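You operate a simulated robot arm through the tools that you are given. There is no shell and no other tool. Be economical: measure what you need, move in short steps, check, and stop when the job is done.

Carry out the task below with a simulated robot arm. There is one attempt and no reset: what you move stays moved.

JOB
Clean the black ink off the leaf stamp, then stamp it in yellow on the white card.
Fine: mist the black scrub pad first; put the stamp back, cap the pad unspoilt, leave the other stamp as it is.
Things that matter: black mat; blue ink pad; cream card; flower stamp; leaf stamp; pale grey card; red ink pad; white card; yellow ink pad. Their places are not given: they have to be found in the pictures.

The check looks at the end state, three seconds after you hand in, the way a careful person would. Anything else that was tipped, shoved, dropped, spilled or broken makes it a failure. A push-on lid holds only when it is set on centred and level and pressed home; a screw cap is set on level and turned clockwise until tight.

ROBOT AND FRAMES
A 6-joint arm with a two-finger parallel gripper, fixed in place. Base frame: the origin is at the foot of the arm, x ahead of it, y to its left, z up. Lengths are in cm, angles in rad, forces in N, time in s.
With the tool pointing down near the work surface it reaches from about 16 to 74 cm from the base axis. Its first joint turns from -2.897 to 2.897 rad. Payload 3.91 kg.
Tool frame: the origin (TCP) lies between the finger pads and is the grasp point; the fingertips stand 3 cm ahead of it; z points along the fingers, y is the line along which they close. The gripper opens to 11 cm. The fingers are 2 cm wide and 1 cm thick; the gripper's body (4.8 by 11.2 cm) begins 5.5 cm behind the TCP.
Orientation is that of the tool frame in the base frame, as a unit quaternion [x, y, z, w]. With the fingers straight down and closing along the base's y, the tool's x points along the base's -x, its y along +y and its z along -z.

CONTROLS
- The arm moves only by the tool move_arm. Its argument "steps" is a list that holds one entry, the list of rows, each a list of 7 numbers: the shift along the base's x, y, z in cm, then the turn, a rotation vector about the base's x, y, z in rad, then the finger opening in cm, from 0 to 11. In form: [[[x, y, z, ax, ay, az, hand], ...]]. A call has 1 to 20 rows; each row is the pose to reach, as a shift and turn from the pose commanded when the call began. Rows are played at 5 a second. More than 5 cm and 0.15 rad between two rows, or a gripper value outside its range, and nothing of the call is played. Where a pose cannot be reached the arm comes as near as it can. A force on the tool above 40 N (or 10 N above the force at the start of the call, whichever is more), or a blocked arm, ends the call early, and 0.2 s more pass. Each finger travels about 4.5 cm/s and halts on what it meets, pressing with about 44 N; the grip force reading is that of the motor and also rises with nothing between the fingers. The clock runs only during rows and for 0.2 s after the last one: add rows that repeat a pose to give the fingers time. It gives the time, the measured TCP pose, the force on the tool (base axes), the opening and the grip force at its end, in the units of the frame above (readings bear some noise), with the torque about the TCP (base axes, N m) and any sound that the robot's microphone picked up.
- Cameras (640 x 400 px; columns grow to the right, rows downward): "scene" is fixed at [5.39, -64.66, 134.64]; the picture's right is [0.66, -0.75, 0.00], its down [-0.36, -0.32, -0.88] and it looks along [0.66, 0.58, -0.48] (base axes); focal length 348 px, centre (320, 200). "wrist" rides on the gripper at [7.1, 2.2, -10.7] in the tool frame; the picture's right is [-0.29, 0.96, 0.00], its down [-0.76, -0.23, -0.61] and it looks along [-0.58, -0.18, 0.79] (tool axes); focal length 243 px, centre (320, 200).
- grab_frame(camera): a new picture of that camera. It takes no simulated time.
- raise_lower(by): slides the trunk up (or, below 0, down) by that many cm; the arm rides with it, the base frame stays. It gives what a move gives, with no picture.
- pixel_to_xyz(camera, pixels): for up to 12 pixels [column, row] of the newest picture of that camera ("zoom" is the newest enlarged one), the place [x, y, z] in the base frame of the surface seen there, good to about 0.2 cm, but the place of the scene camera against the robot may be out by one fixed shift of up to 1.8 cm in any direction. It takes no simulated time.
- inspect(camera, box): a new picture of the part [left, top, right, bottom] of that camera's present view, enlarged. It takes no simulated time.
- sign_off(): hands the job in; it is judged then, once.

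Keep the steps short. Do not move on a guess: measure, check each grasp and each placing, and mend mistakes. In all there are 80 turns and 46 pictures (those below and enlarged ones count). Leave the gripper open and the arm clear of the work at the hand-in unless told otherwise, and finish with a single line.

The tools are called after "Emit:" by a JSON object that holds its "fn" and its "kwargs". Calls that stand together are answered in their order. move_arm: Moves the arm, as the interface text tells. Its arguments: {"type":"object","properties":{"steps":{"type":"array"}},"required":["steps"]} The other tools are called the same way: raise_lower (by) slides the trunk up or down; grab_frame (camera) takes a picture; pixel_to_xyz (camera, pixels) gives the place of the surface under pixels of a picture; inspect (camera, box) takes an enlarged picture of a part of a camera's view; sign_off () hands the job in.

At the start:

```text
time: 0.0
position: [33.37, -25.02, 115.64]
ee_rot: [0.001, 1.0, 0.0, 0.0]
wrist_force: [-0.1, -0.6, 0.4]
ft_torque: [-0.02, -0.02, -0.02]
opening: 10.98
gripper_force: 0.0
trunk travel left (down, up): [-52.5, 6.5]
```

scene: 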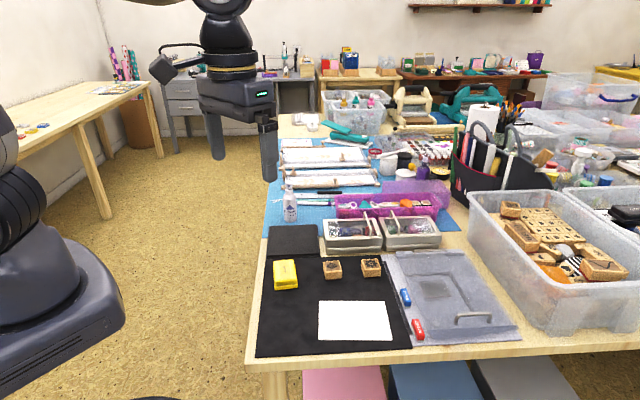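
wrist: 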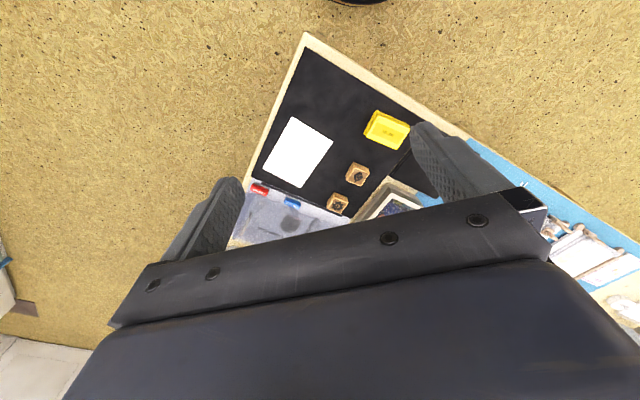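

I see a black mat with a yellow pad (285,275), two stamps (332,268) and (371,267), a white card (355,320), and a black scrub pad (293,240). I'll enlarge these areas before doing anything.

Emit:
{"fn": "inspect", "kwargs": {"camera": "scene", "box": [240, 210, 420, 360]}}

Emit:
{"fn": "inspect", "kwargs": {"camera": "scene", "box": [255, 170, 395, 300]}}

Emit:
{"fn": "pixel_to_xyz", "kwargs": {"camera": "scene", "pixels": [[285, 268], [332, 263], [371, 262], [355, 320], [293, 232], [290, 188], [270, 350], [405, 347], [290, 210], [320, 301], [388, 301], [393, 340]]}}

```text
2.67 times, centred on (330, 285) of scene
```

zoom: 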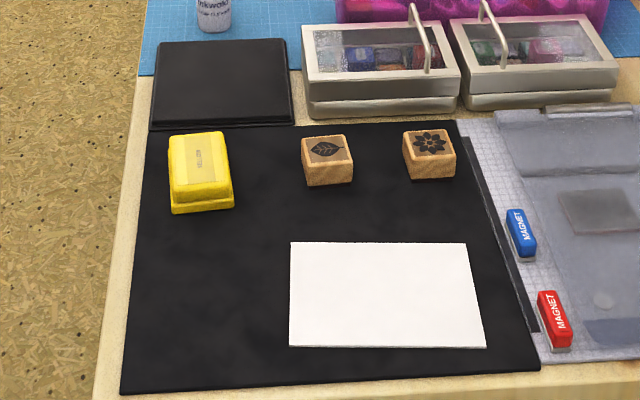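

```text
3.08 times, centred on (325, 235) of scene
```

zoom: 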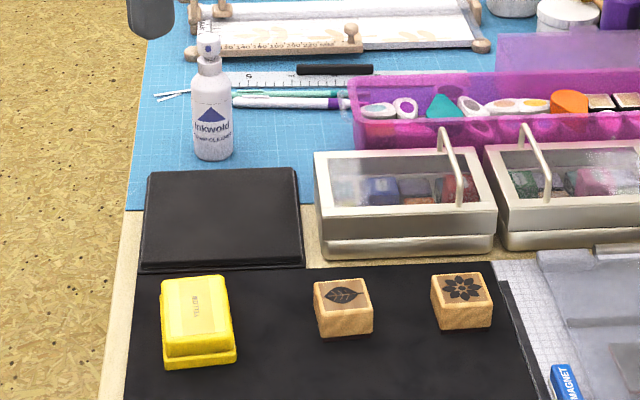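

```text
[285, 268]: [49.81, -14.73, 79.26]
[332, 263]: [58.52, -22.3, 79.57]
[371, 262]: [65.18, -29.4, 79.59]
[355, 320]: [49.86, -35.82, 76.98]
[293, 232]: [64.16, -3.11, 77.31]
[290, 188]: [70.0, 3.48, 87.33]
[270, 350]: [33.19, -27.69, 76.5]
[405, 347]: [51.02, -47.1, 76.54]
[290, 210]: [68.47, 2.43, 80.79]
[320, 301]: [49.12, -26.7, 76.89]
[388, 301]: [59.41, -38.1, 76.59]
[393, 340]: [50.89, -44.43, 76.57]
```

The leaf stamp is the left one. I'll measure the same things in the wrist picture to find the scene camera's shift, and look closer at the bottle.

Emit:
{"fn": "inspect", "kwargs": {"camera": "wrist", "box": [240, 30, 480, 230]}}

Emit:
{"fn": "pixel_to_xyz", "kwargs": {"camera": "wrist", "pixels": [[358, 173], [337, 203], [292, 119], [332, 141], [299, 187], [264, 167], [387, 129], [296, 52], [308, 36], [255, 172]]}}

Emit:
{"fn": "pixel_to_xyz", "kwargs": {"camera": "scene", "pixels": [[322, 301], [386, 301], [392, 340], [318, 339], [256, 355], [410, 348], [332, 264], [371, 262]]}}

Emit:
{"fn": "inspect", "kwargs": {"camera": "scene", "box": [262, 176, 326, 226]}}

```text
2.00 times, centred on (360, 130) of wrist
```

zoom: 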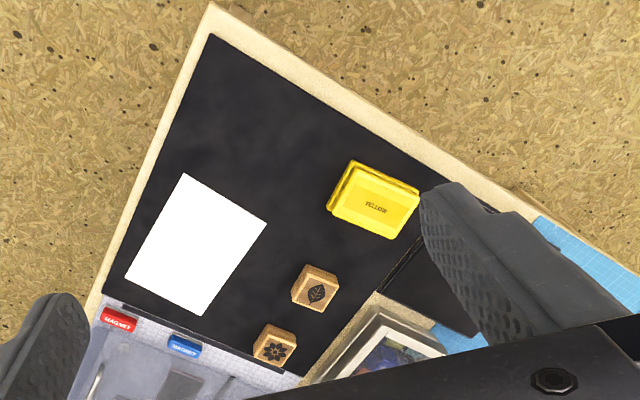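

```text
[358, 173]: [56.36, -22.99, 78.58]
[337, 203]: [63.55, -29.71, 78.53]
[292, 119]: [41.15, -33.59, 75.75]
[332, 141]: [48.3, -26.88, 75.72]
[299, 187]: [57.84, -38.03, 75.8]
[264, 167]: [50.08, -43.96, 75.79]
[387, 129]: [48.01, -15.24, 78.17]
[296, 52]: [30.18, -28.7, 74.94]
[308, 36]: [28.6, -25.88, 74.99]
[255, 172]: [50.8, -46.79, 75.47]
```

```text
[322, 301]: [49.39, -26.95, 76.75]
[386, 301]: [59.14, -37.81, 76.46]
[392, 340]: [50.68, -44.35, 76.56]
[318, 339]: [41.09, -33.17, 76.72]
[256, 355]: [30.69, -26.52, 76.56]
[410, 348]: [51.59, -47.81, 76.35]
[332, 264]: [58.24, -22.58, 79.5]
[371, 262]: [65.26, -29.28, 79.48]
```

```text
8.00 times, centred on (294, 201) of scene
```

zoom: 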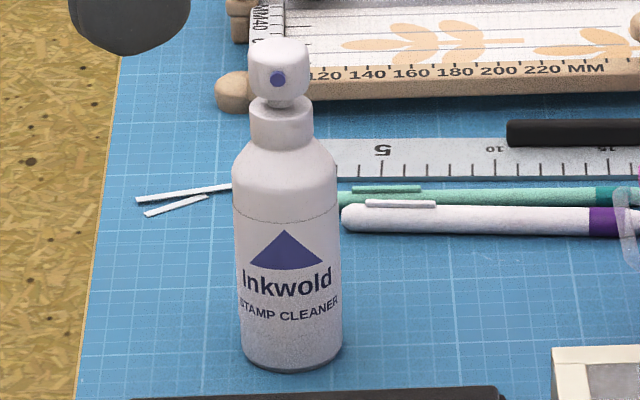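

Comparing card corners, wrist reading = scene reading + about (-1.0, 0, -0.95). The bottle's nozzle faces the scrub pad. I'll lower the trunk for a closer look.

Emit:
{"fn": "raise_lower", "kwargs": {"by": -18}}

Emit:
{"fn": "grab_frame", "kwargs": {"camera": "wrist"}}

```text
time: 2.0
position: [33.36, -25.13, 97.62]
ee_rot: [0.0, 1.0, 0.001, 0.0]
wrist_force: [-0.3, -0.9, 0.6]
ft_torque: [0.0, -0.04, 0.01]
opening: 11.0
gripper_force: 0.1
trunk travel left (down, up): [-34.5, 24.5]
```

```text
39 pictures are left
```

wrist: 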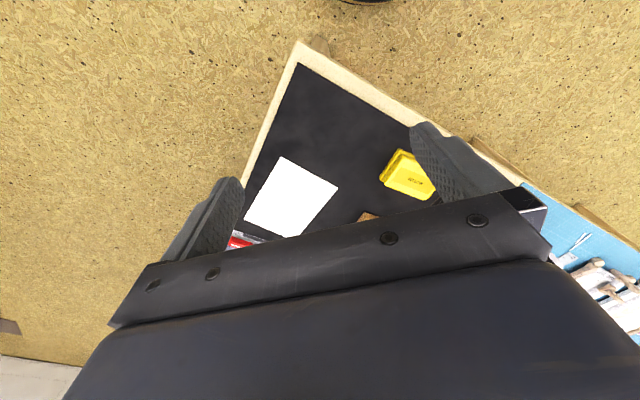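

I'll move to about (48,-20) at height for a close wrist view of pad and stamps.

Emit:
{"fn": "move_arm", "kwargs": {"steps": [[[4, 2, 0, 0, 0, 0, 11], [8, 4, 0, 0, 0, 0, 11], [12, 6, 0, 0, 0, 0, 11], [16, 8, 0, 0, 0, 0, 11], [18, 8, 0, 0, 0, 0, 11], [18, 8, 0, 0, 0, 0, 11]]]}}

Emit:
{"fn": "grab_frame", "kwargs": {"camera": "wrist"}}

```text
time: 3.4
position: [51.41, -17.12, 97.69]
ee_rot: [-0.001, 1.0, 0.0, 0.0]
wrist_force: [-0.2, -0.7, 0.3]
ft_torque: [-0.01, 0.0, 0.01]
opening: 11.0
gripper_force: 0.0
trunk travel left (down, up): [-34.5, 24.5]
```

```text
38 pictures are left
```

wrist: 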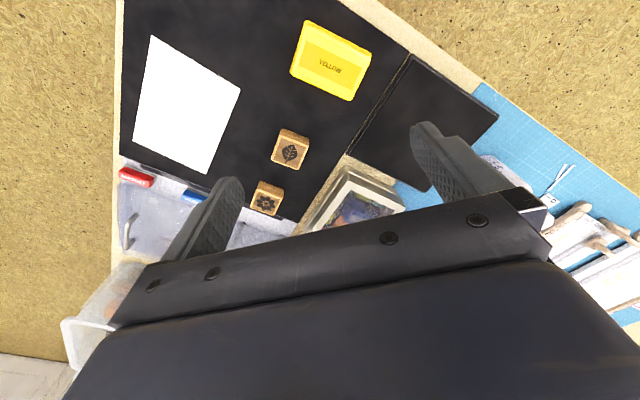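

Good view. I'll measure corners of pad, stamp tops, card, scrub pad and bottle.

Emit:
{"fn": "inspect", "kwargs": {"camera": "wrist", "box": [250, 10, 410, 220]}}

Emit:
{"fn": "pixel_to_xyz", "kwargs": {"camera": "wrist", "pixels": [[308, 24], [366, 49], [352, 97], [296, 70], [331, 60], [290, 153], [277, 143], [308, 154], [267, 204], [413, 57], [495, 117], [358, 155]]}}

Emit:
{"fn": "pixel_to_xyz", "kwargs": {"camera": "wrist", "pixels": [[152, 37], [240, 87], [212, 173], [134, 142], [490, 165], [500, 172], [484, 158], [425, 110]]}}

```text
1.90 times, centred on (330, 115) of wrist
```

zoom: 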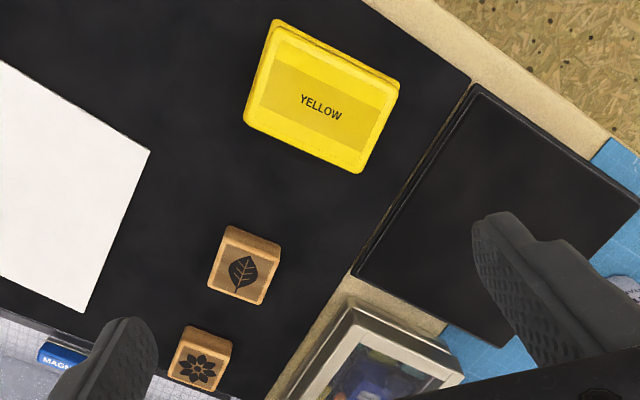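

```text
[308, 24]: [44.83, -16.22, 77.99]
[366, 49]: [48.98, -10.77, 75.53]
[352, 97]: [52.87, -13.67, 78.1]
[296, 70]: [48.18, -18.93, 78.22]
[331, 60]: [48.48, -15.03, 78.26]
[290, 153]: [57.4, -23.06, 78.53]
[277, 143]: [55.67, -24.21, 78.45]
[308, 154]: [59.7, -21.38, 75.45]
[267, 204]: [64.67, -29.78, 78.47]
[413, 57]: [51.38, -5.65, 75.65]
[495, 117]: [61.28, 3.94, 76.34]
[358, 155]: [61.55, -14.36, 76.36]
```

```text
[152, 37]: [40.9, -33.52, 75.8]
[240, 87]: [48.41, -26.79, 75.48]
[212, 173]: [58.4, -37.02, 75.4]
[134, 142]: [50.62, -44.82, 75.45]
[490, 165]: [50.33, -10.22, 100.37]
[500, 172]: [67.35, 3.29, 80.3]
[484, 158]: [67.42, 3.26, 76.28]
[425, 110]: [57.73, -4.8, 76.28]
```

Layout measured: lid top centre about (48.7,-14.8,78.1); leaf stamp (57.4,-23.1,78.5); card centre (49.6,-35.5). Next, move toward the bottle to measure its head.

Emit:
{"fn": "move_arm", "kwargs": {"steps": [[[3, 4, 0, 0, 0, 0, 11], [6, 8, 0, 0, 0, 0, 11], [9, 12, 0, 0, 0, 0, 11], [10.5, 16, 0, 0, 0, 0, 11], [10.5, 17, 0, 0, 0, 0, 11], [10.5, 17, 0, 0, 0, 0, 11]]]}}

Emit:
{"fn": "grab_frame", "kwargs": {"camera": "wrist"}}

```text
time: 4.8
position: [61.87, -0.09, 97.54]
ee_rot: [0.0, 1.0, 0.0, 0.0]
wrist_force: [1.2, -1.6, -0.1]
ft_torque: [-0.01, 0.0, -0.02]
opening: 10.96
gripper_force: 0.1
trunk travel left (down, up): [-34.5, 24.5]
```

```text
36 pictures are left
```

wrist: 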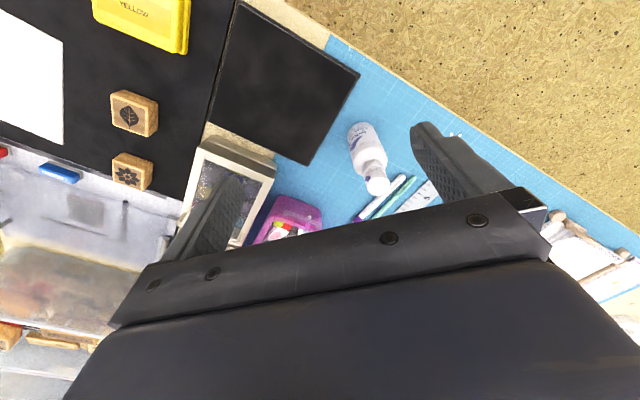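

Emit:
{"fn": "inspect", "kwargs": {"camera": "wrist", "box": [335, 110, 415, 210]}}

Emit:
{"fn": "pixel_to_xyz", "kwargs": {"camera": "wrist", "pixels": [[377, 189], [373, 187], [381, 187], [377, 185], [370, 168], [366, 160], [378, 179], [380, 191]]}}

Emit:
{"fn": "pixel_to_xyz", "kwargs": {"camera": "scene", "pixels": [[290, 184], [289, 182], [290, 187], [288, 184], [292, 184], [290, 192], [294, 232], [290, 210]]}}

```text
4.00 times, centred on (375, 160) of wrist
```

zoom: 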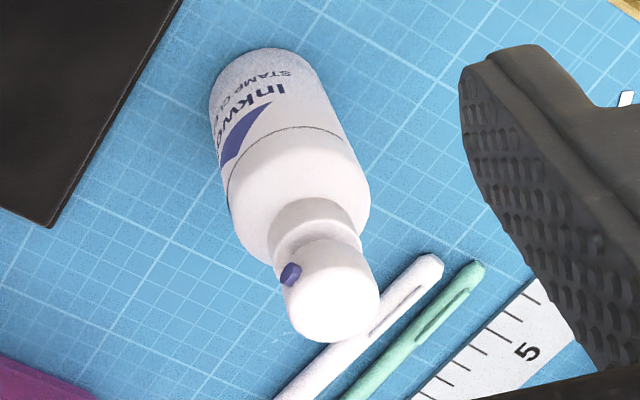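

```text
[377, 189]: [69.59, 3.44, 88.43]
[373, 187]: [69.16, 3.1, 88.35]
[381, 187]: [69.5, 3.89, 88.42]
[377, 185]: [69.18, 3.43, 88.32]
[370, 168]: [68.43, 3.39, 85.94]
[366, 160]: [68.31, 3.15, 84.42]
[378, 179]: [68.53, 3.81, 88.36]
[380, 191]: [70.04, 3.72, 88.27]
```

```text
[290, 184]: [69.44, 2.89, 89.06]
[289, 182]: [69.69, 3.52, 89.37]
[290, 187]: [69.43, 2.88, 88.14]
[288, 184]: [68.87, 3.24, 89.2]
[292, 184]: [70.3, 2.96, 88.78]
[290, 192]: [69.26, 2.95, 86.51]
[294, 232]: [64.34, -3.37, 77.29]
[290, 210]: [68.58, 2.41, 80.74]
```

Bottle head top centre is (69.2,3.5,88.4), and its nozzle points toward the scrub pad. I'll close the fingers and hover above the head (tips at about 90.5).

Emit:
{"fn": "move_arm", "kwargs": {"steps": [[[0, 0, 0, 0, 0, 0, 6], [0, 0, 0, 0, 0, 0, 2], [2, 1, 0, 0, 0, 0, 0], [5, 2.5, 0, 0, 0, 0, 0], [7.3, 3.6, -2, 0, 0, 0, 0], [7.3, 3.6, -4, 0, 0, 0, 0], [7.3, 3.6, -4, 0, 0, 0, 0]]]}}

Emit:
{"fn": "inspect", "kwargs": {"camera": "scene", "box": [250, 150, 346, 210]}}

```text
time: 6.4
position: [69.1, 3.51, 93.45]
ee_rot: [0.0, 1.0, 0.0, 0.0]
wrist_force: [0.4, 1.0, 0.3]
ft_torque: [-0.01, 0.0, -0.01]
opening: 0.02
gripper_force: 28.8
trunk travel left (down, up): [-34.5, 24.5]
```

```text
6.67 times, centred on (298, 180) of scene
```

zoom: 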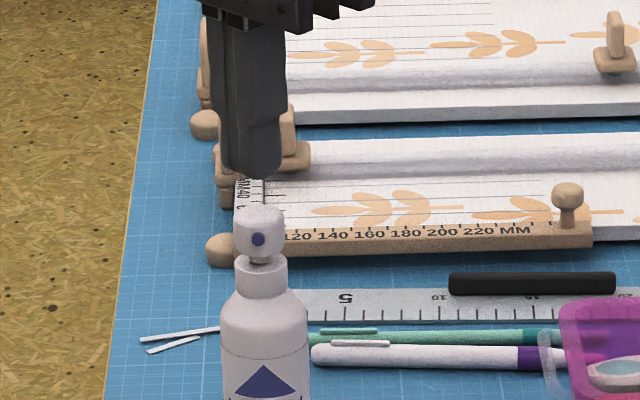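

Tips sit slightly left of the head; I'll shift (0.15,-0.15) and press in small steps, then hold and release.

Emit:
{"fn": "move_arm", "kwargs": {"steps": [[[0.15, -0.15, 0, 0, 0, 0, 0], [0.15, -0.15, -1, 0, 0, 0, 0], [0.15, -0.15, -1.6, 0, 0, 0, 0], [0.15, -0.15, -2.0, 0, 0, 0, 0], [0.15, -0.15, -2.3, 0, 0, 0, 0], [0.15, -0.15, -2.6, 0, 0, 0, 0], [0.15, -0.15, -2.8, 0, 0, 0, 0], [0.15, -0.15, -2.8, 0, 0, 0, 0]]]}}

Emit:
{"fn": "inspect", "kwargs": {"camera": "scene", "box": [240, 160, 368, 280]}}

```text
time: 8.2
position: [69.35, 3.39, 90.7]
ee_rot: [0.0, 1.0, -0.001, 0.001]
wrist_force: [-0.2, 0.3, 3.2]
ft_torque: [-0.01, -0.02, 0.01]
opening: 0.01
gripper_force: 37.5
trunk travel left (down, up): [-34.5, 24.5]
```

```text
3.33 times, centred on (304, 220) of scene
```

zoom: 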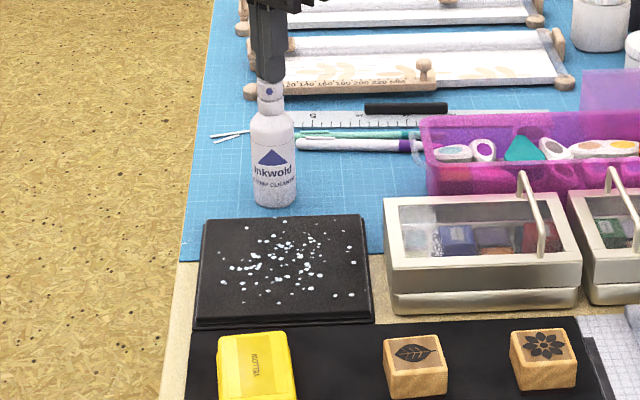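

The spray worked: droplets cover the scrub pad. Next I lift, travel above the leaf stamp, turn the wrist about 0.78 rad to align with it, and open the fingers.

Emit:
{"fn": "move_arm", "kwargs": {"steps": [[[0, 0, 2, 0, 0, 0, 0], [0, 0, 5, 0, 0, 0, 0], [-2, -4, 5, 0, 0, 0.13, 0], [-4, -8, 5, 0, 0, 0.26, 0], [-6, -12, 5, 0, 0, 0.39, 2], [-8, -16, 5, 0, 0, 0.52, 4], [-10, -20, 4, 0, 0, 0.65, 6], [-12, -24, 3, 0, 0, 0.78, 6], [-12, -26.4, 2, 0, 0, 0.78, 6], [-12, -26.4, 2, 0, 0, 0.78, 6]]]}}

Emit:
{"fn": "grab_frame", "kwargs": {"camera": "wrist"}}

```text
time: 10.4
position: [57.28, -23.11, 92.71]
ee_rot: [-0.381, 0.925, 0.0, 0.0]
wrist_force: [0.4, -0.3, 0.6]
ft_torque: [0.02, -0.02, 0.02]
opening: 5.98
gripper_force: 0.1
trunk travel left (down, up): [-34.5, 24.5]
```

```text
32 pictures are left
```

wrist: 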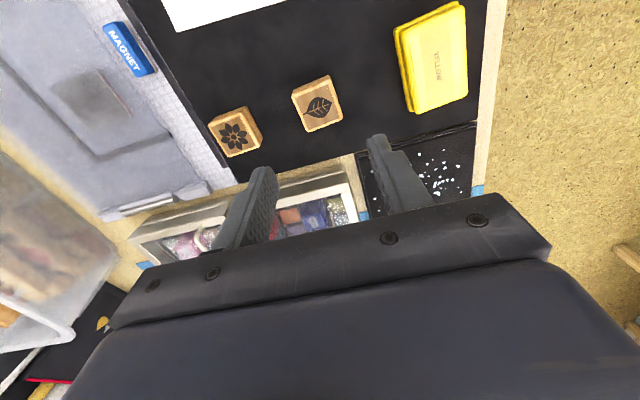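

I'll zoom on the leaf stamp and measure its top corners and the lid corners for yaw.

Emit:
{"fn": "inspect", "kwargs": {"camera": "wrist", "box": [280, 0, 480, 140]}}

Emit:
{"fn": "pixel_to_xyz", "kwargs": {"camera": "wrist", "pixels": [[298, 104], [332, 92], [342, 118], [307, 130], [319, 111], [407, 40], [464, 6], [465, 95], [417, 112], [440, 60], [404, 30], [413, 108]]}}

```text
2.86 times, centred on (380, 70) of wrist
```

zoom: 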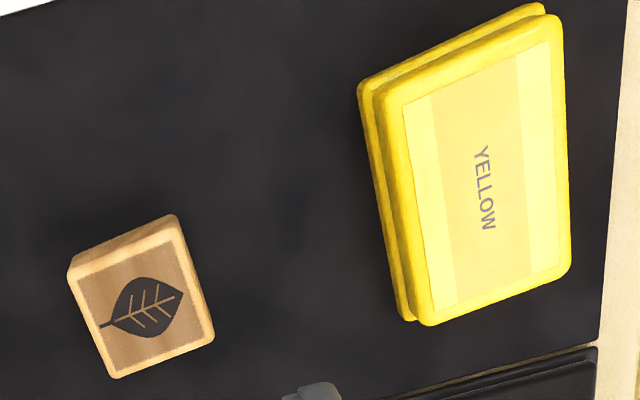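

```text
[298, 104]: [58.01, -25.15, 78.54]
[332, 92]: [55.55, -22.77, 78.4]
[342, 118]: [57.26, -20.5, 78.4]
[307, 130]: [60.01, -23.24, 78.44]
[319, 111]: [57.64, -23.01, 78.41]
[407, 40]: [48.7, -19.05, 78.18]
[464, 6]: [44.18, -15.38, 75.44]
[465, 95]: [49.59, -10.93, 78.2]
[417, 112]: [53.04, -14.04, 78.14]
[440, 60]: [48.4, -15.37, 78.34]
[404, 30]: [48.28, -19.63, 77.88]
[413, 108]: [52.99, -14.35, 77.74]
```

Stamp centre is (57.7,-22.9), with its edges about 45° and matching the tool yaw. I'll descend with open fingers around it (tips at 76.6) and check before closing.

Emit:
{"fn": "move_arm", "kwargs": {"steps": [[[0.4, 0.19, -3, 0, 0, 0, 6], [0.4, 0.19, -6, 0, 0, 0, 6], [0.4, 0.19, -9, 0, 0, 0, 6], [0.4, 0.19, -11, 0, 0, 0, 6], [0.4, 0.19, -12, 0, 0, 0, 6], [0.4, 0.19, -13, 0, 0, 0, 6], [0.4, 0.19, -13, 0, 0, 0, 6]]]}}

Emit:
{"fn": "inspect", "kwargs": {"camera": "scene", "box": [290, 235, 386, 295]}}

Emit:
{"fn": "grab_frame", "kwargs": {"camera": "wrist"}}

```text
time: 12.0
position: [57.58, -22.93, 79.66]
ee_rot: [-0.38, 0.925, 0.0, 0.0]
wrist_force: [-0.3, 0.4, -0.2]
ft_torque: [0.0, 0.0, -0.02]
opening: 6.01
gripper_force: 0.0
trunk travel left (down, up): [-34.5, 24.5]
```

```text
6.67 times, centred on (338, 265) of scene
```

zoom: 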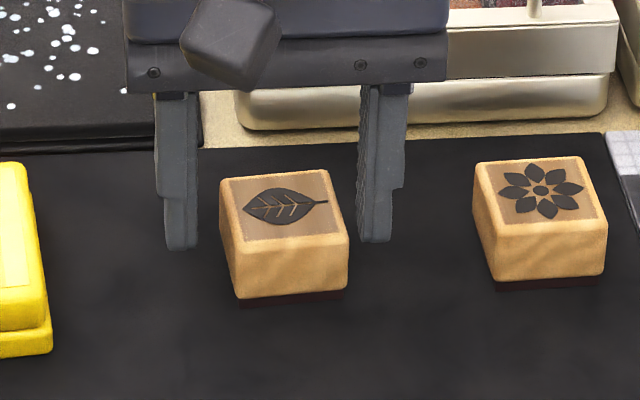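

```text
29 pictures are left
```

wrist: 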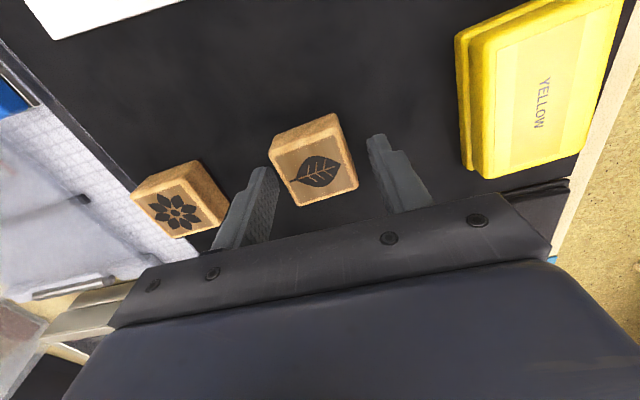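

The stamp looks slightly nearer the camera than the finger plane. I'll measure both now from the close wrist view.

Emit:
{"fn": "pixel_to_xyz", "kwargs": {"camera": "wrist", "pixels": [[275, 155], [340, 133], [355, 184], [298, 203], [314, 170], [371, 142], [376, 138], [272, 174], [382, 136], [261, 172], [268, 170]]}}

Emit:
{"fn": "pixel_to_xyz", "kwargs": {"camera": "zoom", "pixels": [[225, 183], [315, 172], [344, 234], [245, 240], [180, 242], [376, 236], [283, 205], [172, 230], [380, 225]]}}

```text
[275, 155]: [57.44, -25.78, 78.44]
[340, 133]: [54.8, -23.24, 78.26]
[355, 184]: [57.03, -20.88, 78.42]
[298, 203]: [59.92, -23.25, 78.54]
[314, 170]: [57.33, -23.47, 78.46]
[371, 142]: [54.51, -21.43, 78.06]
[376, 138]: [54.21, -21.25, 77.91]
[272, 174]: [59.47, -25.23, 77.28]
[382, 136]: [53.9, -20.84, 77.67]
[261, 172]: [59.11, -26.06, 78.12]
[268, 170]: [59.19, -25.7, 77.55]
```

```text
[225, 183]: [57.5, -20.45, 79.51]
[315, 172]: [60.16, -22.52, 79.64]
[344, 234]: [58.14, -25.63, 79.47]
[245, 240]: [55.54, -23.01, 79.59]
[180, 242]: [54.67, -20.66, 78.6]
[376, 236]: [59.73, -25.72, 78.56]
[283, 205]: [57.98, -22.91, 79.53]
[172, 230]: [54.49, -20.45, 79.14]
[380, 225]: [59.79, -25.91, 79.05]
```

Both cameras say shift about (-0.3,-0.35). I'll do that and close slowly.

Emit:
{"fn": "move_arm", "kwargs": {"steps": [[[-0.3, -0.35, 0, 0, 0, 0, 6], [-0.3, -0.35, 0, 0, 0, 0, 6], [-0.3, -0.35, 0, 0, 0, 0, 4.5], [-0.3, -0.35, 0, 0, 0, 0, 3.6], [-0.3, -0.35, 0, 0, 0, 0, 3.0], [-0.3, -0.35, 0, 0, 0, 0, 3.0], [-0.3, -0.35, 0, 0, 0, 0, 3.0]]]}}

Emit:
{"fn": "inspect", "kwargs": {"camera": "scene", "box": [290, 235, 386, 295]}}

```text
time: 13.6
position: [57.31, -23.28, 79.87]
ee_rot: [-0.38, 0.925, 0.0, 0.001]
wrist_force: [-0.2, 0.7, 0.5]
ft_torque: [0.0, 0.04, 0.01]
opening: 4.05
gripper_force: 43.6
trunk travel left (down, up): [-34.5, 24.5]
```

```text
6.67 times, centred on (338, 265) of scene
```

zoom: 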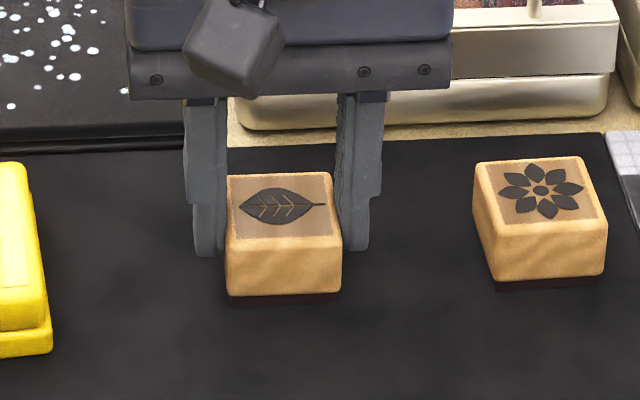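

Gripped (opening 4.05). I'll lift, travel over the scrub pad centre (61.4,-5.2), and stop above it.

Emit:
{"fn": "move_arm", "kwargs": {"steps": [[[0, 0, 2, 0, 0, 0, 3], [0, 0, 5, 0, 0, 0, 3], [0, 0, 8, 0, 0, 0, 3], [1, 4.5, 8, 0, 0, 0, 3], [2, 9, 8, 0, 0, 0, 3], [3, 13.5, 8, 0, 0, 0, 3], [4.1, 18, 8, 0, 0, 0, 3], [4.1, 18, 5, 0, 0, 0, 3], [4.1, 18, 2.5, 0, 0, 0, 3], [4.1, 18, 2.5, 0, 0, 0, 3]]]}}

Emit:
{"fn": "inspect", "kwargs": {"camera": "scene", "box": [250, 200, 362, 290]}}

```text
time: 15.8
position: [61.47, -5.21, 82.3]
ee_rot: [-0.38, 0.925, 0.0, 0.0]
wrist_force: [-0.2, 0.2, 0.3]
ft_torque: [0.0, 0.03, -0.01]
opening: 4.09
gripper_force: 43.6
trunk travel left (down, up): [-34.5, 24.5]
```

```text
4.44 times, centred on (306, 245) of scene
```

zoom: 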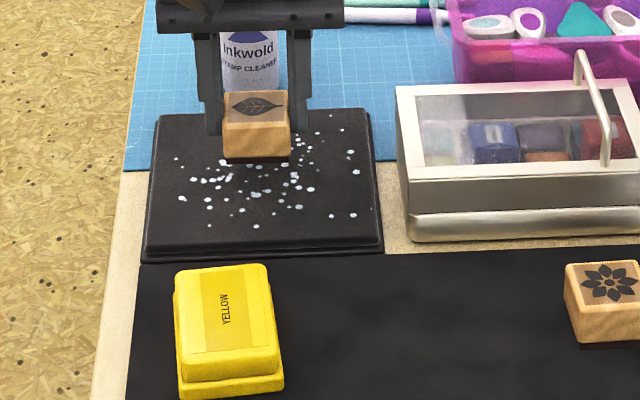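

Stamp hangs level above the droplets. I'll lower to contact in small steps.

Emit:
{"fn": "move_arm", "kwargs": {"steps": [[[0, 0, -0.8, 0, 0, 0, 3], [0, 0, -1.2, 0, 0, 0, 3], [0, 0, -1.5, 0, 0, 0, 3], [0, 0, -1.7, 0, 0, 0, 3], [0, 0, -1.8, 0, 0, 0, 3]]]}}

```text
time: 17.0
position: [61.66, -5.11, 80.58]
ee_rot: [-0.381, 0.925, 0.0, 0.0]
wrist_force: [-0.7, 0.4, 3.9]
ft_torque: [0.02, 0.05, -0.02]
opening: 4.07
gripper_force: 44.0
trunk travel left (down, up): [-34.5, 24.5]
```

Contact at 3.9 N. Now scrub back and forth over the wet area with light pressure.

Emit:
{"fn": "move_arm", "kwargs": {"steps": [[[0.7, -0.7, -0.05, 0, 0, 0, 3], [1.6, -1.6, -0.05, 0, 0, 0, 3], [0.7, -0.7, -0.05, 0, 0, 0, 3], [-0.4, 0.4, -0.05, 0, 0, 0, 3], [-1.5, 1.5, -0.05, 0, 0, 0, 3], [-0.9, 0.2, -0.05, 0, 0, 0, 3], [0.2, -0.9, -0.05, 0, 0, 0, 3], [1, -1.7, -0.05, 0, 0, 0, 3], [0, -1.6, -0.05, 0, 0, 0, 3], [-1.2, -0.4, -0.05, 0, 0, 0, 3], [-2.2, 0.6, -0.05, 0, 0, 0, 3], [-1.2, -0.4, -0.05, 0, 0, 0, 3], [0, -1.6, -0.05, 0, 0, 0, 3], [1.0, -2.4, -0.05, 0, 0, 0, 3], [0, -1.6, -0.05, 0, 0, 0, 3], [-1.2, -1.2, -0.05, 0, 0, 0, 3], [-2.2, -0.2, -0.05, 0, 0, 0, 3], [-1.2, -0.8, -0.05, 0, 0, 0, 3], [-0.4, -0.6, 0, 0, 0, 0, 3], [0, 0, 0, 0, 0, 0, 3]]]}}

```text
time: 21.2
position: [61.71, -5.32, 80.4]
ee_rot: [-0.38, 0.925, 0.001, 0.001]
wrist_force: [-3.2, -5.7, 14.8]
ft_torque: [-0.2, 0.17, 0.01]
opening: 4.04
gripper_force: 43.8
trunk travel left (down, up): [-34.5, 24.5]
```

Good pressure during scrubbing (15 N). Next I lift high, move clear over the mat, and tilt the tool so the scene camera sees the rubber.

Emit:
{"fn": "move_arm", "kwargs": {"steps": [[[0, 0, 3, 0, 0, 0, 3], [0, 0, 7, 0, 0, 0, 3], [-1, -2, 11, 0, 0, 0, 3], [-3, -5, 14, 0, 0, 0, 3], [-5, -9, 16, 0, 0, 0, 3], [-7, -13, 16, -0.09, 0.1, 0, 3], [-10, -16, 16, -0.18, 0.2, 0, 3], [-12, -19, 16, -0.27, 0.3, 0, 3], [-14, -20, 16, -0.36, 0.4, 0, 3], [-14, -20, 16, -0.45, 0.5, 0, 3], [-14, -20, 16, -0.54, 0.6, 0, 3], [-14, -20, 16, -0.63, 0.7, 0, 3], [-14, -20, 16, -0.68, 0.77, 0, 3], [-14, -20, 16, -0.68, 0.77, 0, 3]]]}}

Emit:
{"fn": "grab_frame", "kwargs": {"camera": "scene"}}

```text
time: 24.2
position: [47.53, -25.16, 96.57]
ee_rot: [-0.331, 0.805, -0.161, -0.465]
wrist_force: [-0.3, -0.6, 0.1]
ft_torque: [0.01, 0.0, -0.07]
opening: 4.08
gripper_force: 44.4
trunk travel left (down, up): [-34.5, 24.5]
```

```text
26 pictures are left
```

scene: 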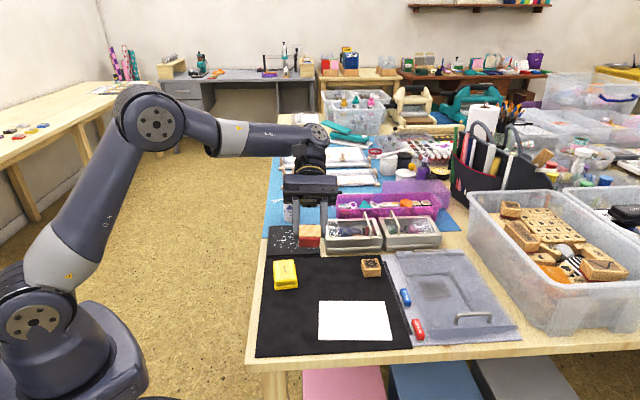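

Emit:
{"fn": "inspect", "kwargs": {"camera": "scene", "box": [286, 212, 334, 260]}}

```text
8.33 times, centred on (310, 236) of scene
```

zoom: 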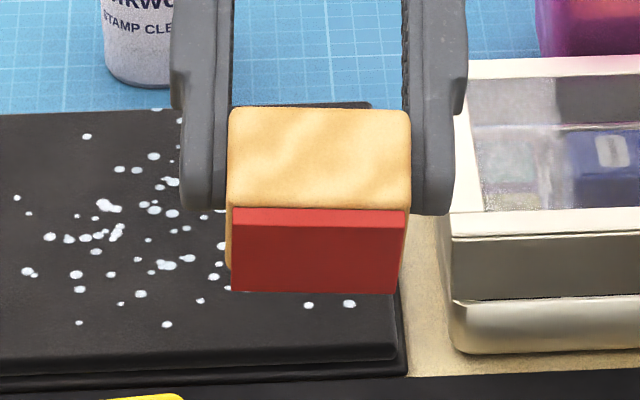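

The rubber is clean red with no black left. I'll untilt and set the stamp down on a clean mat spot near its home (54.5,-26.1), avoiding any old ink print.

Emit:
{"fn": "move_arm", "kwargs": {"steps": [[[0, 0, 0, 0.09, -0.1, 0, 3], [0, 0, 0, 0.18, -0.2, 0, 3], [0, 0, 0, 0.27, -0.3, 0, 3], [1, 0, 0, 0.36, -0.4, 0, 3], [2, 0, 0, 0.45, -0.5, 0, 3], [4, -0.5, 0, 0.54, -0.6, 0, 3], [6, -0.9, 0, 0.63, -0.7, 0, 3], [6.9, -0.9, 0, 0.68, -0.77, 0, 3], [6.9, -0.9, -4, 0.68, -0.77, 0, 3], [6.9, -0.9, -8, 0.68, -0.77, 0, 3], [6.9, -0.9, -12, 0.68, -0.77, 0, 3], [6.9, -0.9, -15, 0.68, -0.77, 0, 3], [6.9, -0.9, -15.5, 0.68, -0.77, 0, 3], [6.9, -0.9, -15.5, 0.68, -0.77, 0, 3]]]}}

```text
time: 27.2
position: [54.31, -26.08, 80.98]
ee_rot: [-0.38, 0.925, -0.001, 0.0]
wrist_force: [0.3, 0.1, 0.2]
ft_torque: [0.01, 0.02, -0.01]
opening: 4.06
gripper_force: 43.6
trunk travel left (down, up): [-34.5, 24.5]
```

Level again. Lower to contact.

Emit:
{"fn": "move_arm", "kwargs": {"steps": [[[0, 0, -0.6, 0, 0, 0, 3], [0, 0, -0.9, 0, 0, 0, 3], [0, 0, -1.1, 0, 0, 0, 3], [0, 0, -1.25, 0, 0, 0, 3], [0, 0, -1.25, 0, 0, 0, 3]]]}}

```text
time: 28.4
position: [54.37, -26.21, 79.8]
ee_rot: [-0.38, 0.925, -0.001, 0.0]
wrist_force: [0.6, -0.3, 2.3]
ft_torque: [0.03, 0.01, -0.03]
opening: 4.06
gripper_force: 43.8
trunk travel left (down, up): [-34.5, 24.5]
```

Contact felt (2.3 N). Release, rise, and move above the yellow pad for a precise look.

Emit:
{"fn": "move_arm", "kwargs": {"steps": [[[0, 0, 0, 0, 0, 0, 4.6], [0, 0, 0, 0, 0, 0, 6.2], [0, 0, 0, 0, 0, 0, 6.2], [0, 0, 3, 0, 0, 0, 6.2], [0, 0, 7, 0, 0, 0, 6.2], [0, 0, 10, 0, 0, 0, 7], [-2, 4, 10, 0, 0, 0, 8], [-4, 8, 10, 0, 0, 0, 8], [-5.3, 11.1, 10, 0, 0, 0, 8], [-5.3, 11.1, 10, 0, 0, 0, 8]]]}}

Emit:
{"fn": "grab_frame", "kwargs": {"camera": "wrist"}}

```text
time: 30.6
position: [49.16, -14.9, 89.79]
ee_rot: [-0.381, 0.925, 0.0, -0.001]
wrist_force: [0.1, 0.0, -0.4]
ft_torque: [-0.01, 0.03, 0.02]
opening: 8.01
gripper_force: 0.1
trunk travel left (down, up): [-34.5, 24.5]
```

```text
24 pictures are left
```

wrist: 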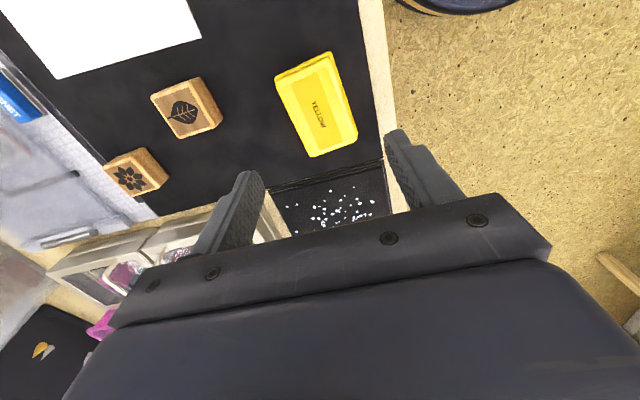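

Emit:
{"fn": "inspect", "kwargs": {"camera": "wrist", "box": [250, 40, 378, 170]}}

Emit:
{"fn": "pixel_to_xyz", "kwargs": {"camera": "wrist", "pixels": [[283, 84], [333, 57], [355, 127], [311, 153], [292, 114], [301, 140], [343, 85], [350, 108], [306, 70], [333, 141], [316, 105], [278, 80]]}}

```text
3.08 times, centred on (314, 105) of wrist
```

zoom: 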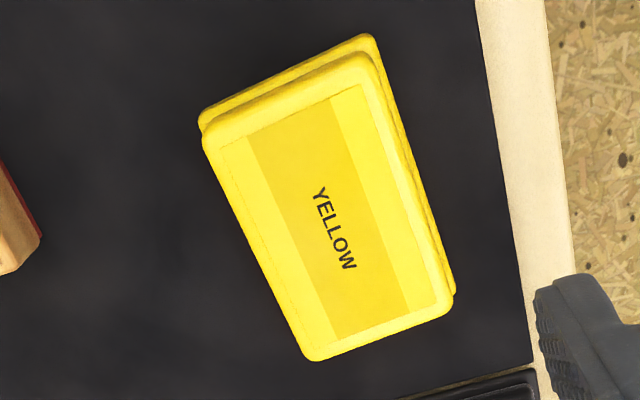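

```text
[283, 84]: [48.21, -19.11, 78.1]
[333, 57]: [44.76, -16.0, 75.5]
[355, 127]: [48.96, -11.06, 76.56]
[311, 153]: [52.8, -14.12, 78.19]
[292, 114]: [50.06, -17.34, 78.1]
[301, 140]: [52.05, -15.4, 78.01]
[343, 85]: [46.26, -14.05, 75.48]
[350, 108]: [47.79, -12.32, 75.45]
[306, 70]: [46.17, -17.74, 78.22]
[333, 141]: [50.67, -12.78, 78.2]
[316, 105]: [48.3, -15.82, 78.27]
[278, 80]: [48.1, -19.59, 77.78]
```

I'll query finer points on the zoom for lid edges.

Emit:
{"fn": "pixel_to_xyz", "kwargs": {"camera": "zoom", "pixels": [[215, 165], [235, 210], [290, 325], [382, 95], [405, 165], [436, 270], [230, 122], [350, 70], [335, 353], [435, 312], [328, 215]]}}

```text
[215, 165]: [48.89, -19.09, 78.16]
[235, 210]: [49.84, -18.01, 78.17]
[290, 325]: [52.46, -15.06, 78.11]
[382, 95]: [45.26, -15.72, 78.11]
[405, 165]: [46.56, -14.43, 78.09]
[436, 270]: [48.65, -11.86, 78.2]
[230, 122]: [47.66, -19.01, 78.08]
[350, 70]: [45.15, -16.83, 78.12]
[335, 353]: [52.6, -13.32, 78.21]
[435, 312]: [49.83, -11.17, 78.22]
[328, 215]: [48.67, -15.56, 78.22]
```

Lid centre is (48.96,-15.23), yaw 48.6°, width about 5.0. I'll turn +0.066 rad, descend so the tips straddle the lid (tips at 77.0), and check.

Emit:
{"fn": "move_arm", "kwargs": {"steps": [[[-0.2, -0.33, 0, 0, 0, 0.066, 8], [-0.2, -0.33, -3, 0, 0, 0.066, 8], [-0.2, -0.33, -6, 0, 0, 0.066, 8], [-0.2, -0.33, -8, 0, 0, 0.066, 7.5], [-0.2, -0.33, -9, 0, 0, 0.066, 7], [-0.2, -0.33, -9.75, 0, 0, 0.066, 7], [-0.2, -0.33, -9.75, 0, 0, 0.066, 7]]]}}

Emit:
{"fn": "inspect", "kwargs": {"camera": "scene", "box": [245, 245, 325, 295]}}

```text
time: 32.2
position: [48.88, -15.34, 79.97]
ee_rot: [-0.411, 0.912, 0.0, 0.001]
wrist_force: [-0.5, 0.3, 0.3]
ft_torque: [-0.03, 0.0, 0.0]
opening: 6.99
gripper_force: 0.0
trunk travel left (down, up): [-34.5, 24.5]
```

```text
8.00 times, centred on (285, 270) of scene
```

zoom: 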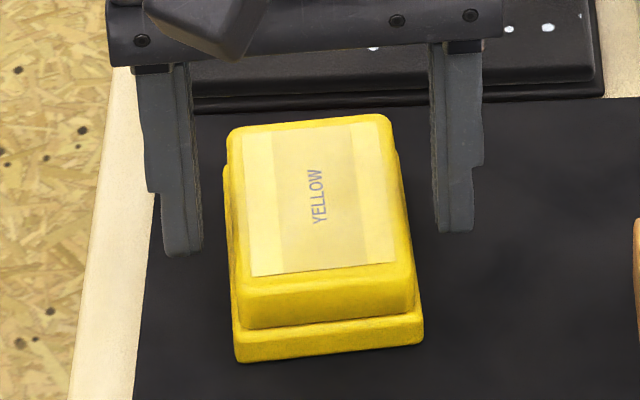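

Fingers straddle the lid with tips above the seam (~76.6). Close on the lid.

Emit:
{"fn": "move_arm", "kwargs": {"steps": [[[0, 0, 0, 0, 0, 0, 6], [0, 0, 0, 0, 0, 0, 5.2], [0, 0, 0, 0, 0, 0, 4.6], [0, 0, 0, 0, 0, 0, 4.2], [0, 0, 0, 0, 0, 0, 4.2], [0, 0, 0, 0, 0, 0, 4.2]]]}}

Emit:
{"fn": "inspect", "kwargs": {"camera": "scene", "box": [245, 245, 325, 295]}}

```text
time: 33.6
position: [48.94, -15.52, 80.05]
ee_rot: [-0.411, 0.912, -0.001, 0.0]
wrist_force: [0.0, 0.7, -0.1]
ft_torque: [0.0, 0.01, 0.01]
opening: 5.07
gripper_force: 44.0
trunk travel left (down, up): [-34.5, 24.5]
heard: snap
```

```text
8.00 times, centred on (285, 270) of scene
```

zoom: 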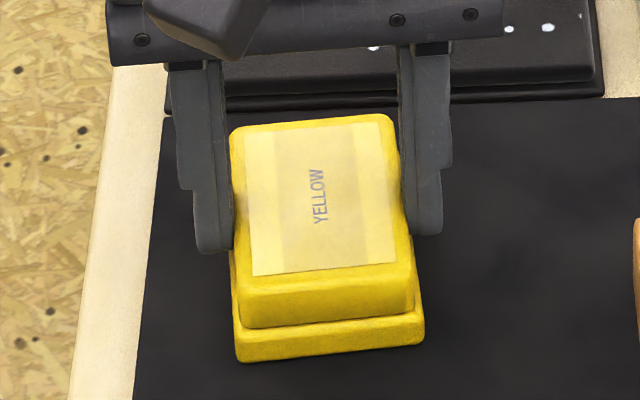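

Grip at 5.07, and a snap was heard (latch released). Lift straight up slowly and look.

Emit:
{"fn": "move_arm", "kwargs": {"steps": [[[0, 0, 0.4, 0, 0, 0, 4.2], [0, 0, 0.9, 0, 0, 0, 4.2], [0, 0, 1.6, 0, 0, 0, 4.2], [0, 0, 3, 0, 0, 0, 4.2], [0, 0, 5, 0, 0, 0, 4.2], [0, 0, 5, 0, 0, 0, 4.2]]]}}

Emit:
{"fn": "inspect", "kwargs": {"camera": "scene", "box": [230, 225, 342, 295]}}

```text
time: 35.0
position: [48.81, -15.27, 85.11]
ee_rot: [-0.411, 0.912, 0.0, 0.0]
wrist_force: [0.3, 0.3, -0.3]
ft_torque: [0.01, 0.0, -0.02]
opening: 5.1
gripper_force: 44.0
trunk travel left (down, up): [-34.5, 24.5]
```

```text
5.71 times, centred on (286, 260) of scene
```

zoom: 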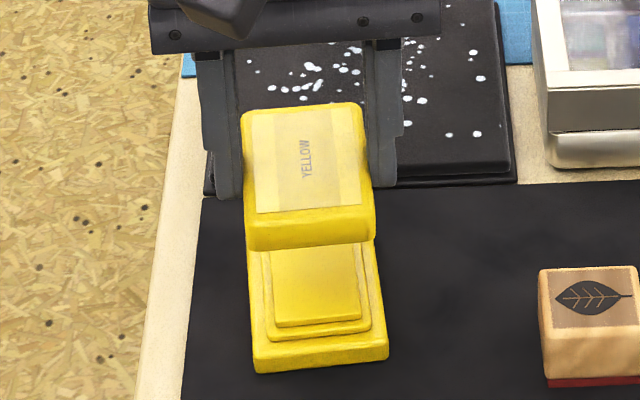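

Lid is off, base in place. Carry the lid to free mat at about (41.4,-24.4), stopping just above.

Emit:
{"fn": "move_arm", "kwargs": {"steps": [[[-2, -3, 0, 0, 0, 0, 4.2], [-4.5, -6, 0, 0, 0, 0, 4.2], [-7.5, -9, 0, 0, 0, 0, 4.2], [-7.5, -9, -3, 0, 0, 0, 4.2], [-7.5, -9, -5, 0, 0, 0, 4.2], [-7.5, -9, -5.6, 0, 0, 0, 4.2], [-7.5, -9, -5.9, 0, 0, 0, 4.2], [-7.5, -9, -6.05, 0, 0, 0, 4.2], [-7.5, -9, -6.05, 0, 0, 0, 4.2]]]}}

Emit:
{"fn": "inspect", "kwargs": {"camera": "scene", "box": [250, 260, 346, 320]}}

```text
time: 37.0
position: [41.5, -24.42, 78.92]
ee_rot: [-0.411, 0.912, 0.0, 0.001]
wrist_force: [0.5, -0.4, 0.2]
ft_torque: [-0.03, -0.03, 0.0]
opening: 5.06
gripper_force: 43.6
trunk travel left (down, up): [-34.5, 24.5]
```

```text
6.67 times, centred on (298, 290) of scene
```

zoom: 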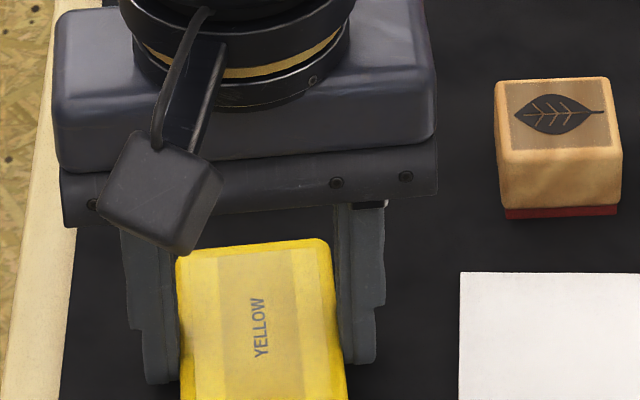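

No contact yet; lower a little more in 0.1 steps.

Emit:
{"fn": "move_arm", "kwargs": {"steps": [[[0, 0, -0.1, 0, 0, 0, 4.2], [0, 0, -0.2, 0, 0, 0, 4.2], [0, 0, -0.28, 0, 0, 0, 4.2], [0, 0, -0.28, 0, 0, 0, 4.2]]]}}

```text
time: 38.0
position: [41.41, -24.4, 78.8]
ee_rot: [-0.411, 0.912, -0.001, 0.001]
wrist_force: [-0.6, -1.1, 20.7]
ft_torque: [0.07, 0.32, 0.1]
opening: 5.06
gripper_force: 44.2
trunk travel left (down, up): [-34.5, 24.5]
```

Lid is on the mat. Release, rise, check the lid and go above the stamp (54.4,-26.2) with yaw turned back.

Emit:
{"fn": "move_arm", "kwargs": {"steps": [[[0, 0, 0.2, 0, 0, 0, 4.8], [0, 0, 0.2, 0, 0, 0, 6.5], [0, 0, 0.2, 0, 0, 0, 7], [0, 0, 3, 0, 0, 0, 7], [0, 0, 7, 0, 0, 0, 7], [0, 0, 10, 0, 0, 0, 6.2], [4, -1, 10, 0, 0, -0.03, 6.2], [8, -1.5, 10, 0, 0, -0.066, 6.2], [12, -1.8, 9, 0, 0, -0.066, 6.2], [13, -1.8, 8, 0, 0, -0.066, 6.2], [13, -1.8, 8, 0, 0, -0.066, 6.2]]]}}

Emit:
{"fn": "grab_frame", "kwargs": {"camera": "wrist"}}

```text
time: 40.4
position: [54.5, -26.01, 86.87]
ee_rot: [-0.38, 0.925, 0.0, 0.0]
wrist_force: [-0.5, -1.0, 0.1]
ft_torque: [0.0, -0.01, 0.02]
opening: 6.18
gripper_force: 0.0
trunk travel left (down, up): [-34.5, 24.5]
```

```text
18 pictures are left
```

wrist: 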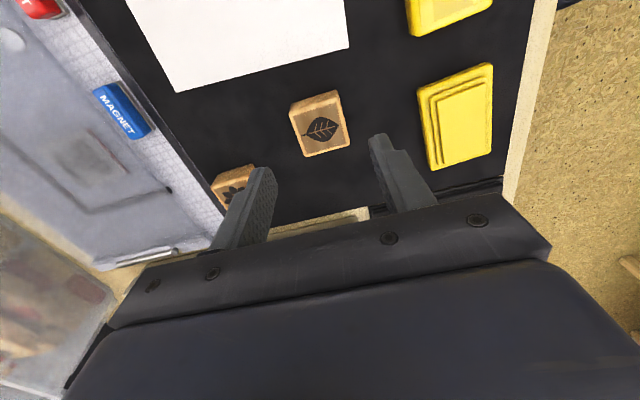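

Measure stamp, open ink pad surface, and lid from this view.

Emit:
{"fn": "pixel_to_xyz", "kwargs": {"camera": "wrist", "pixels": [[295, 118], [338, 104], [349, 143], [307, 156], [322, 130], [439, 102], [486, 77], [488, 140], [442, 163], [464, 120], [425, 92], [347, 48]]}}

Emit:
{"fn": "inspect", "kwargs": {"camera": "wrist", "box": [380, 50, 540, 180]}}

```text
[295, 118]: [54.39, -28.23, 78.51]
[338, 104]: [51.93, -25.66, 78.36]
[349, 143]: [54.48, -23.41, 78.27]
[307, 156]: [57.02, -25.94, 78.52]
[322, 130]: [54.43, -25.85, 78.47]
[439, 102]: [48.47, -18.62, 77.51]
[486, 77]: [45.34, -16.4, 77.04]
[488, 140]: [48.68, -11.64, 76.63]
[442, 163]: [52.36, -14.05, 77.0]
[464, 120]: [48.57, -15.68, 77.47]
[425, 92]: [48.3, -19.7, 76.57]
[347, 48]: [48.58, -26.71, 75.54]
```

```text
3.08 times, centred on (460, 115) of wrist
```

zoom: 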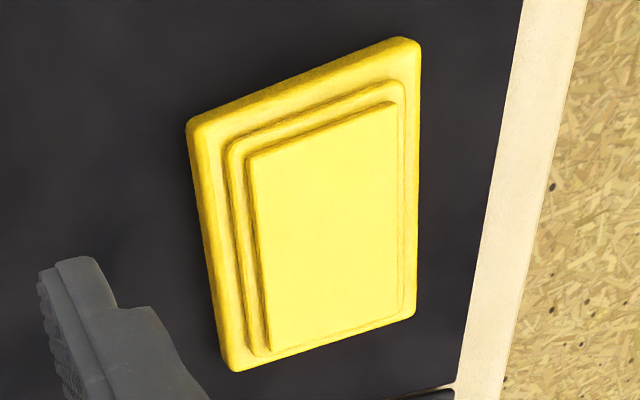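

Ink surface at z 77.5, centre about (48.85,-15.35). The stamp is under the tool. Descend and grip.

Emit:
{"fn": "move_arm", "kwargs": {"steps": [[[-0.1, 0, -3, 0, 0, 0, 6.2], [-0.1, 0, -5.5, 0, 0, 0, 6.2], [-0.1, 0, -7.1, 0, 0, 0, 6.2], [-0.1, 0, -7.1, 0, 0, 0, 6.2], [-0.1, 0, -7.1, 0, 0, 0, 4.6], [-0.1, 0, -7.1, 0, 0, 0, 3.6], [-0.1, 0, -7.1, 0, 0, 0, 3], [-0.1, 0, -7.1, 0, 0, 0, 3]]]}}

Emit:
{"fn": "inspect", "kwargs": {"camera": "scene", "box": [250, 245, 378, 325]}}

```text
time: 42.2
position: [54.37, -26.11, 79.61]
ee_rot: [-0.38, 0.925, 0.0, 0.0]
wrist_force: [0.2, 0.7, 0.4]
ft_torque: [0.0, -0.02, -0.01]
opening: 4.06
gripper_force: 44.0
trunk travel left (down, up): [-34.5, 24.5]
```

```text
5.00 times, centred on (314, 285) of scene
```

zoom: 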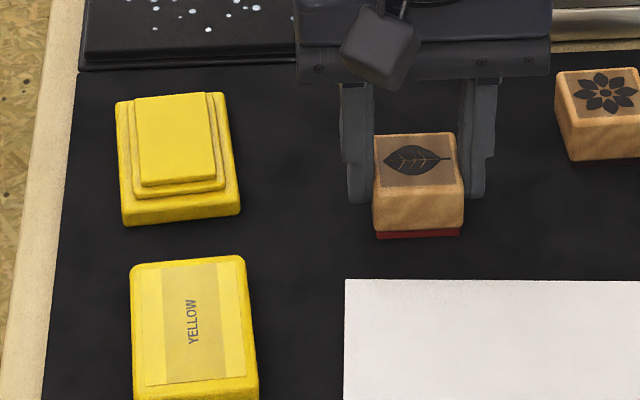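

Gripped. The ink surface (~3.4 cm) is slightly narrower than the stamp, so I'll press several times with small offsets. Lift, align yaw and hover over the ink.

Emit:
{"fn": "move_arm", "kwargs": {"steps": [[[0, 0, 2, 0, 0, 0, 3], [0, 0, 5, 0, 0, 0, 3], [-1.5, 3.5, 5, 0, 0, 0.066, 3], [-3.5, 7, 5, 0, 0, 0.066, 3], [-5.5, 10.55, 5, 0, 0, 0.066, 3], [-5.5, 10.55, 3, 0, 0, 0.066, 3], [-5.5, 10.55, 3, 0, 0, 0.066, 3]]]}}

Emit:
{"fn": "inspect", "kwargs": {"camera": "scene", "box": [245, 240, 325, 290]}}

```text
time: 43.8
position: [48.92, -15.46, 82.6]
ee_rot: [-0.411, 0.912, 0.001, 0.0]
wrist_force: [-0.5, 0.0, -0.6]
ft_torque: [0.0, 0.0, -0.04]
opening: 4.06
gripper_force: 43.7
trunk travel left (down, up): [-34.5, 24.5]
```

```text
8.00 times, centred on (285, 265) of scene
```

zoom: 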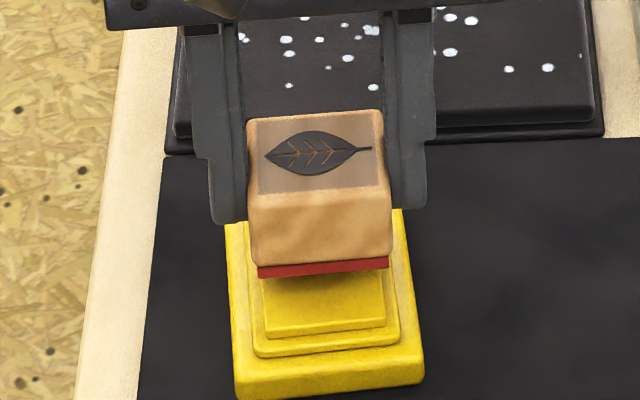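

Centred laterally well. Press down in small steps.

Emit:
{"fn": "move_arm", "kwargs": {"steps": [[[0, 0, -0.5, 0, 0, 0, 3], [0, 0, -0.75, 0, 0, 0, 3], [0, 0, -0.9, 0, 0, 0, 3], [0, 0, -1.0, 0, 0, 0, 3], [0, 0, -1.0, 0, 0, 0, 3]]]}}

```text
time: 45.0
position: [48.84, -15.64, 81.68]
ee_rot: [-0.411, 0.912, 0.001, 0.0]
wrist_force: [1.1, 0.1, 1.1]
ft_torque: [0.02, 0.0, 0.0]
opening: 4.05
gripper_force: 43.8
trunk travel left (down, up): [-34.5, 24.5]
```

Just touching (1 N). Press a bit more, then dab with small offsets either side, and lift.

Emit:
{"fn": "move_arm", "kwargs": {"steps": [[[0, 0, -0.1, 0, 0, 0, 3], [0, 0, -0.18, 0, 0, 0, 3], [0, 0, -0.18, 0, 0, 0, 3], [0, 0, 0.5, 0, 0, 0, 3], [0.22, -0.2, 0.5, 0, 0, 0, 3], [0.22, -0.2, 0, 0, 0, 0, 3], [0.22, -0.2, -0.15, 0, 0, 0, 3], [0.22, -0.2, -0.15, 0, 0, 0, 3], [0.22, -0.2, 0.5, 0, 0, 0, 3], [-0.22, 0.2, 0.5, 0, 0, 0, 3], [-0.22, 0.2, 0, 0, 0, 0, 3], [-0.22, 0.2, -0.15, 0, 0, 0, 3], [-0.22, 0.2, -0.15, 0, 0, 0, 3]]]}}

```text
time: 47.8
position: [48.48, -15.34, 81.64]
ee_rot: [-0.411, 0.911, -0.001, 0.002]
wrist_force: [-0.2, -1.4, 21.9]
ft_torque: [0.0, 0.05, -0.03]
opening: 4.04
gripper_force: 43.8
trunk travel left (down, up): [-34.5, 24.5]
```

Pressed at 22 N. Lift and tilt to look at the inked rubber.

Emit:
{"fn": "move_arm", "kwargs": {"steps": [[[0, 0, 1.5, 0, 0, 0, 3], [0, 0, 5, 0, 0, 0, 3], [0, -1, 9, 0, 0, 0, 3], [0, -4, 12, 0, 0, 0, 3], [0, -7, 15, -0.09, 0.1, 0, 3], [0, -10, 15, -0.18, 0.2, 0, 3], [0, -10, 15, -0.27, 0.3, 0, 3], [0, -10, 15, -0.36, 0.4, 0, 3], [0, -10, 15, -0.45, 0.5, 0, 3], [0, -10, 15, -0.54, 0.6, 0, 3], [0, -10, 15, -0.63, 0.7, 0, 3], [0, -10, 15, -0.68, 0.77, 0, 3], [0, -10, 15, -0.68, 0.77, 0, 3]]]}}

Emit:
{"fn": "inspect", "kwargs": {"camera": "scene", "box": [270, 205, 366, 285]}}

```text
time: 50.6
position: [48.68, -25.3, 96.37]
ee_rot: [-0.358, 0.794, -0.146, -0.469]
wrist_force: [-0.6, -0.8, -0.6]
ft_torque: [-0.02, 0.0, -0.03]
opening: 4.06
gripper_force: 44.1
trunk travel left (down, up): [-34.5, 24.5]
```

```text
5.00 times, centred on (318, 245) of scene
```

zoom: 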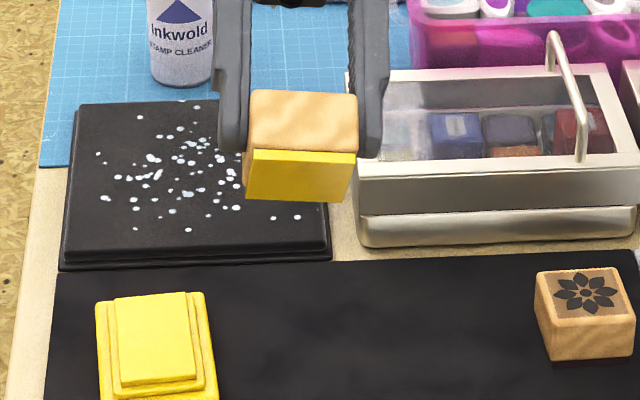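

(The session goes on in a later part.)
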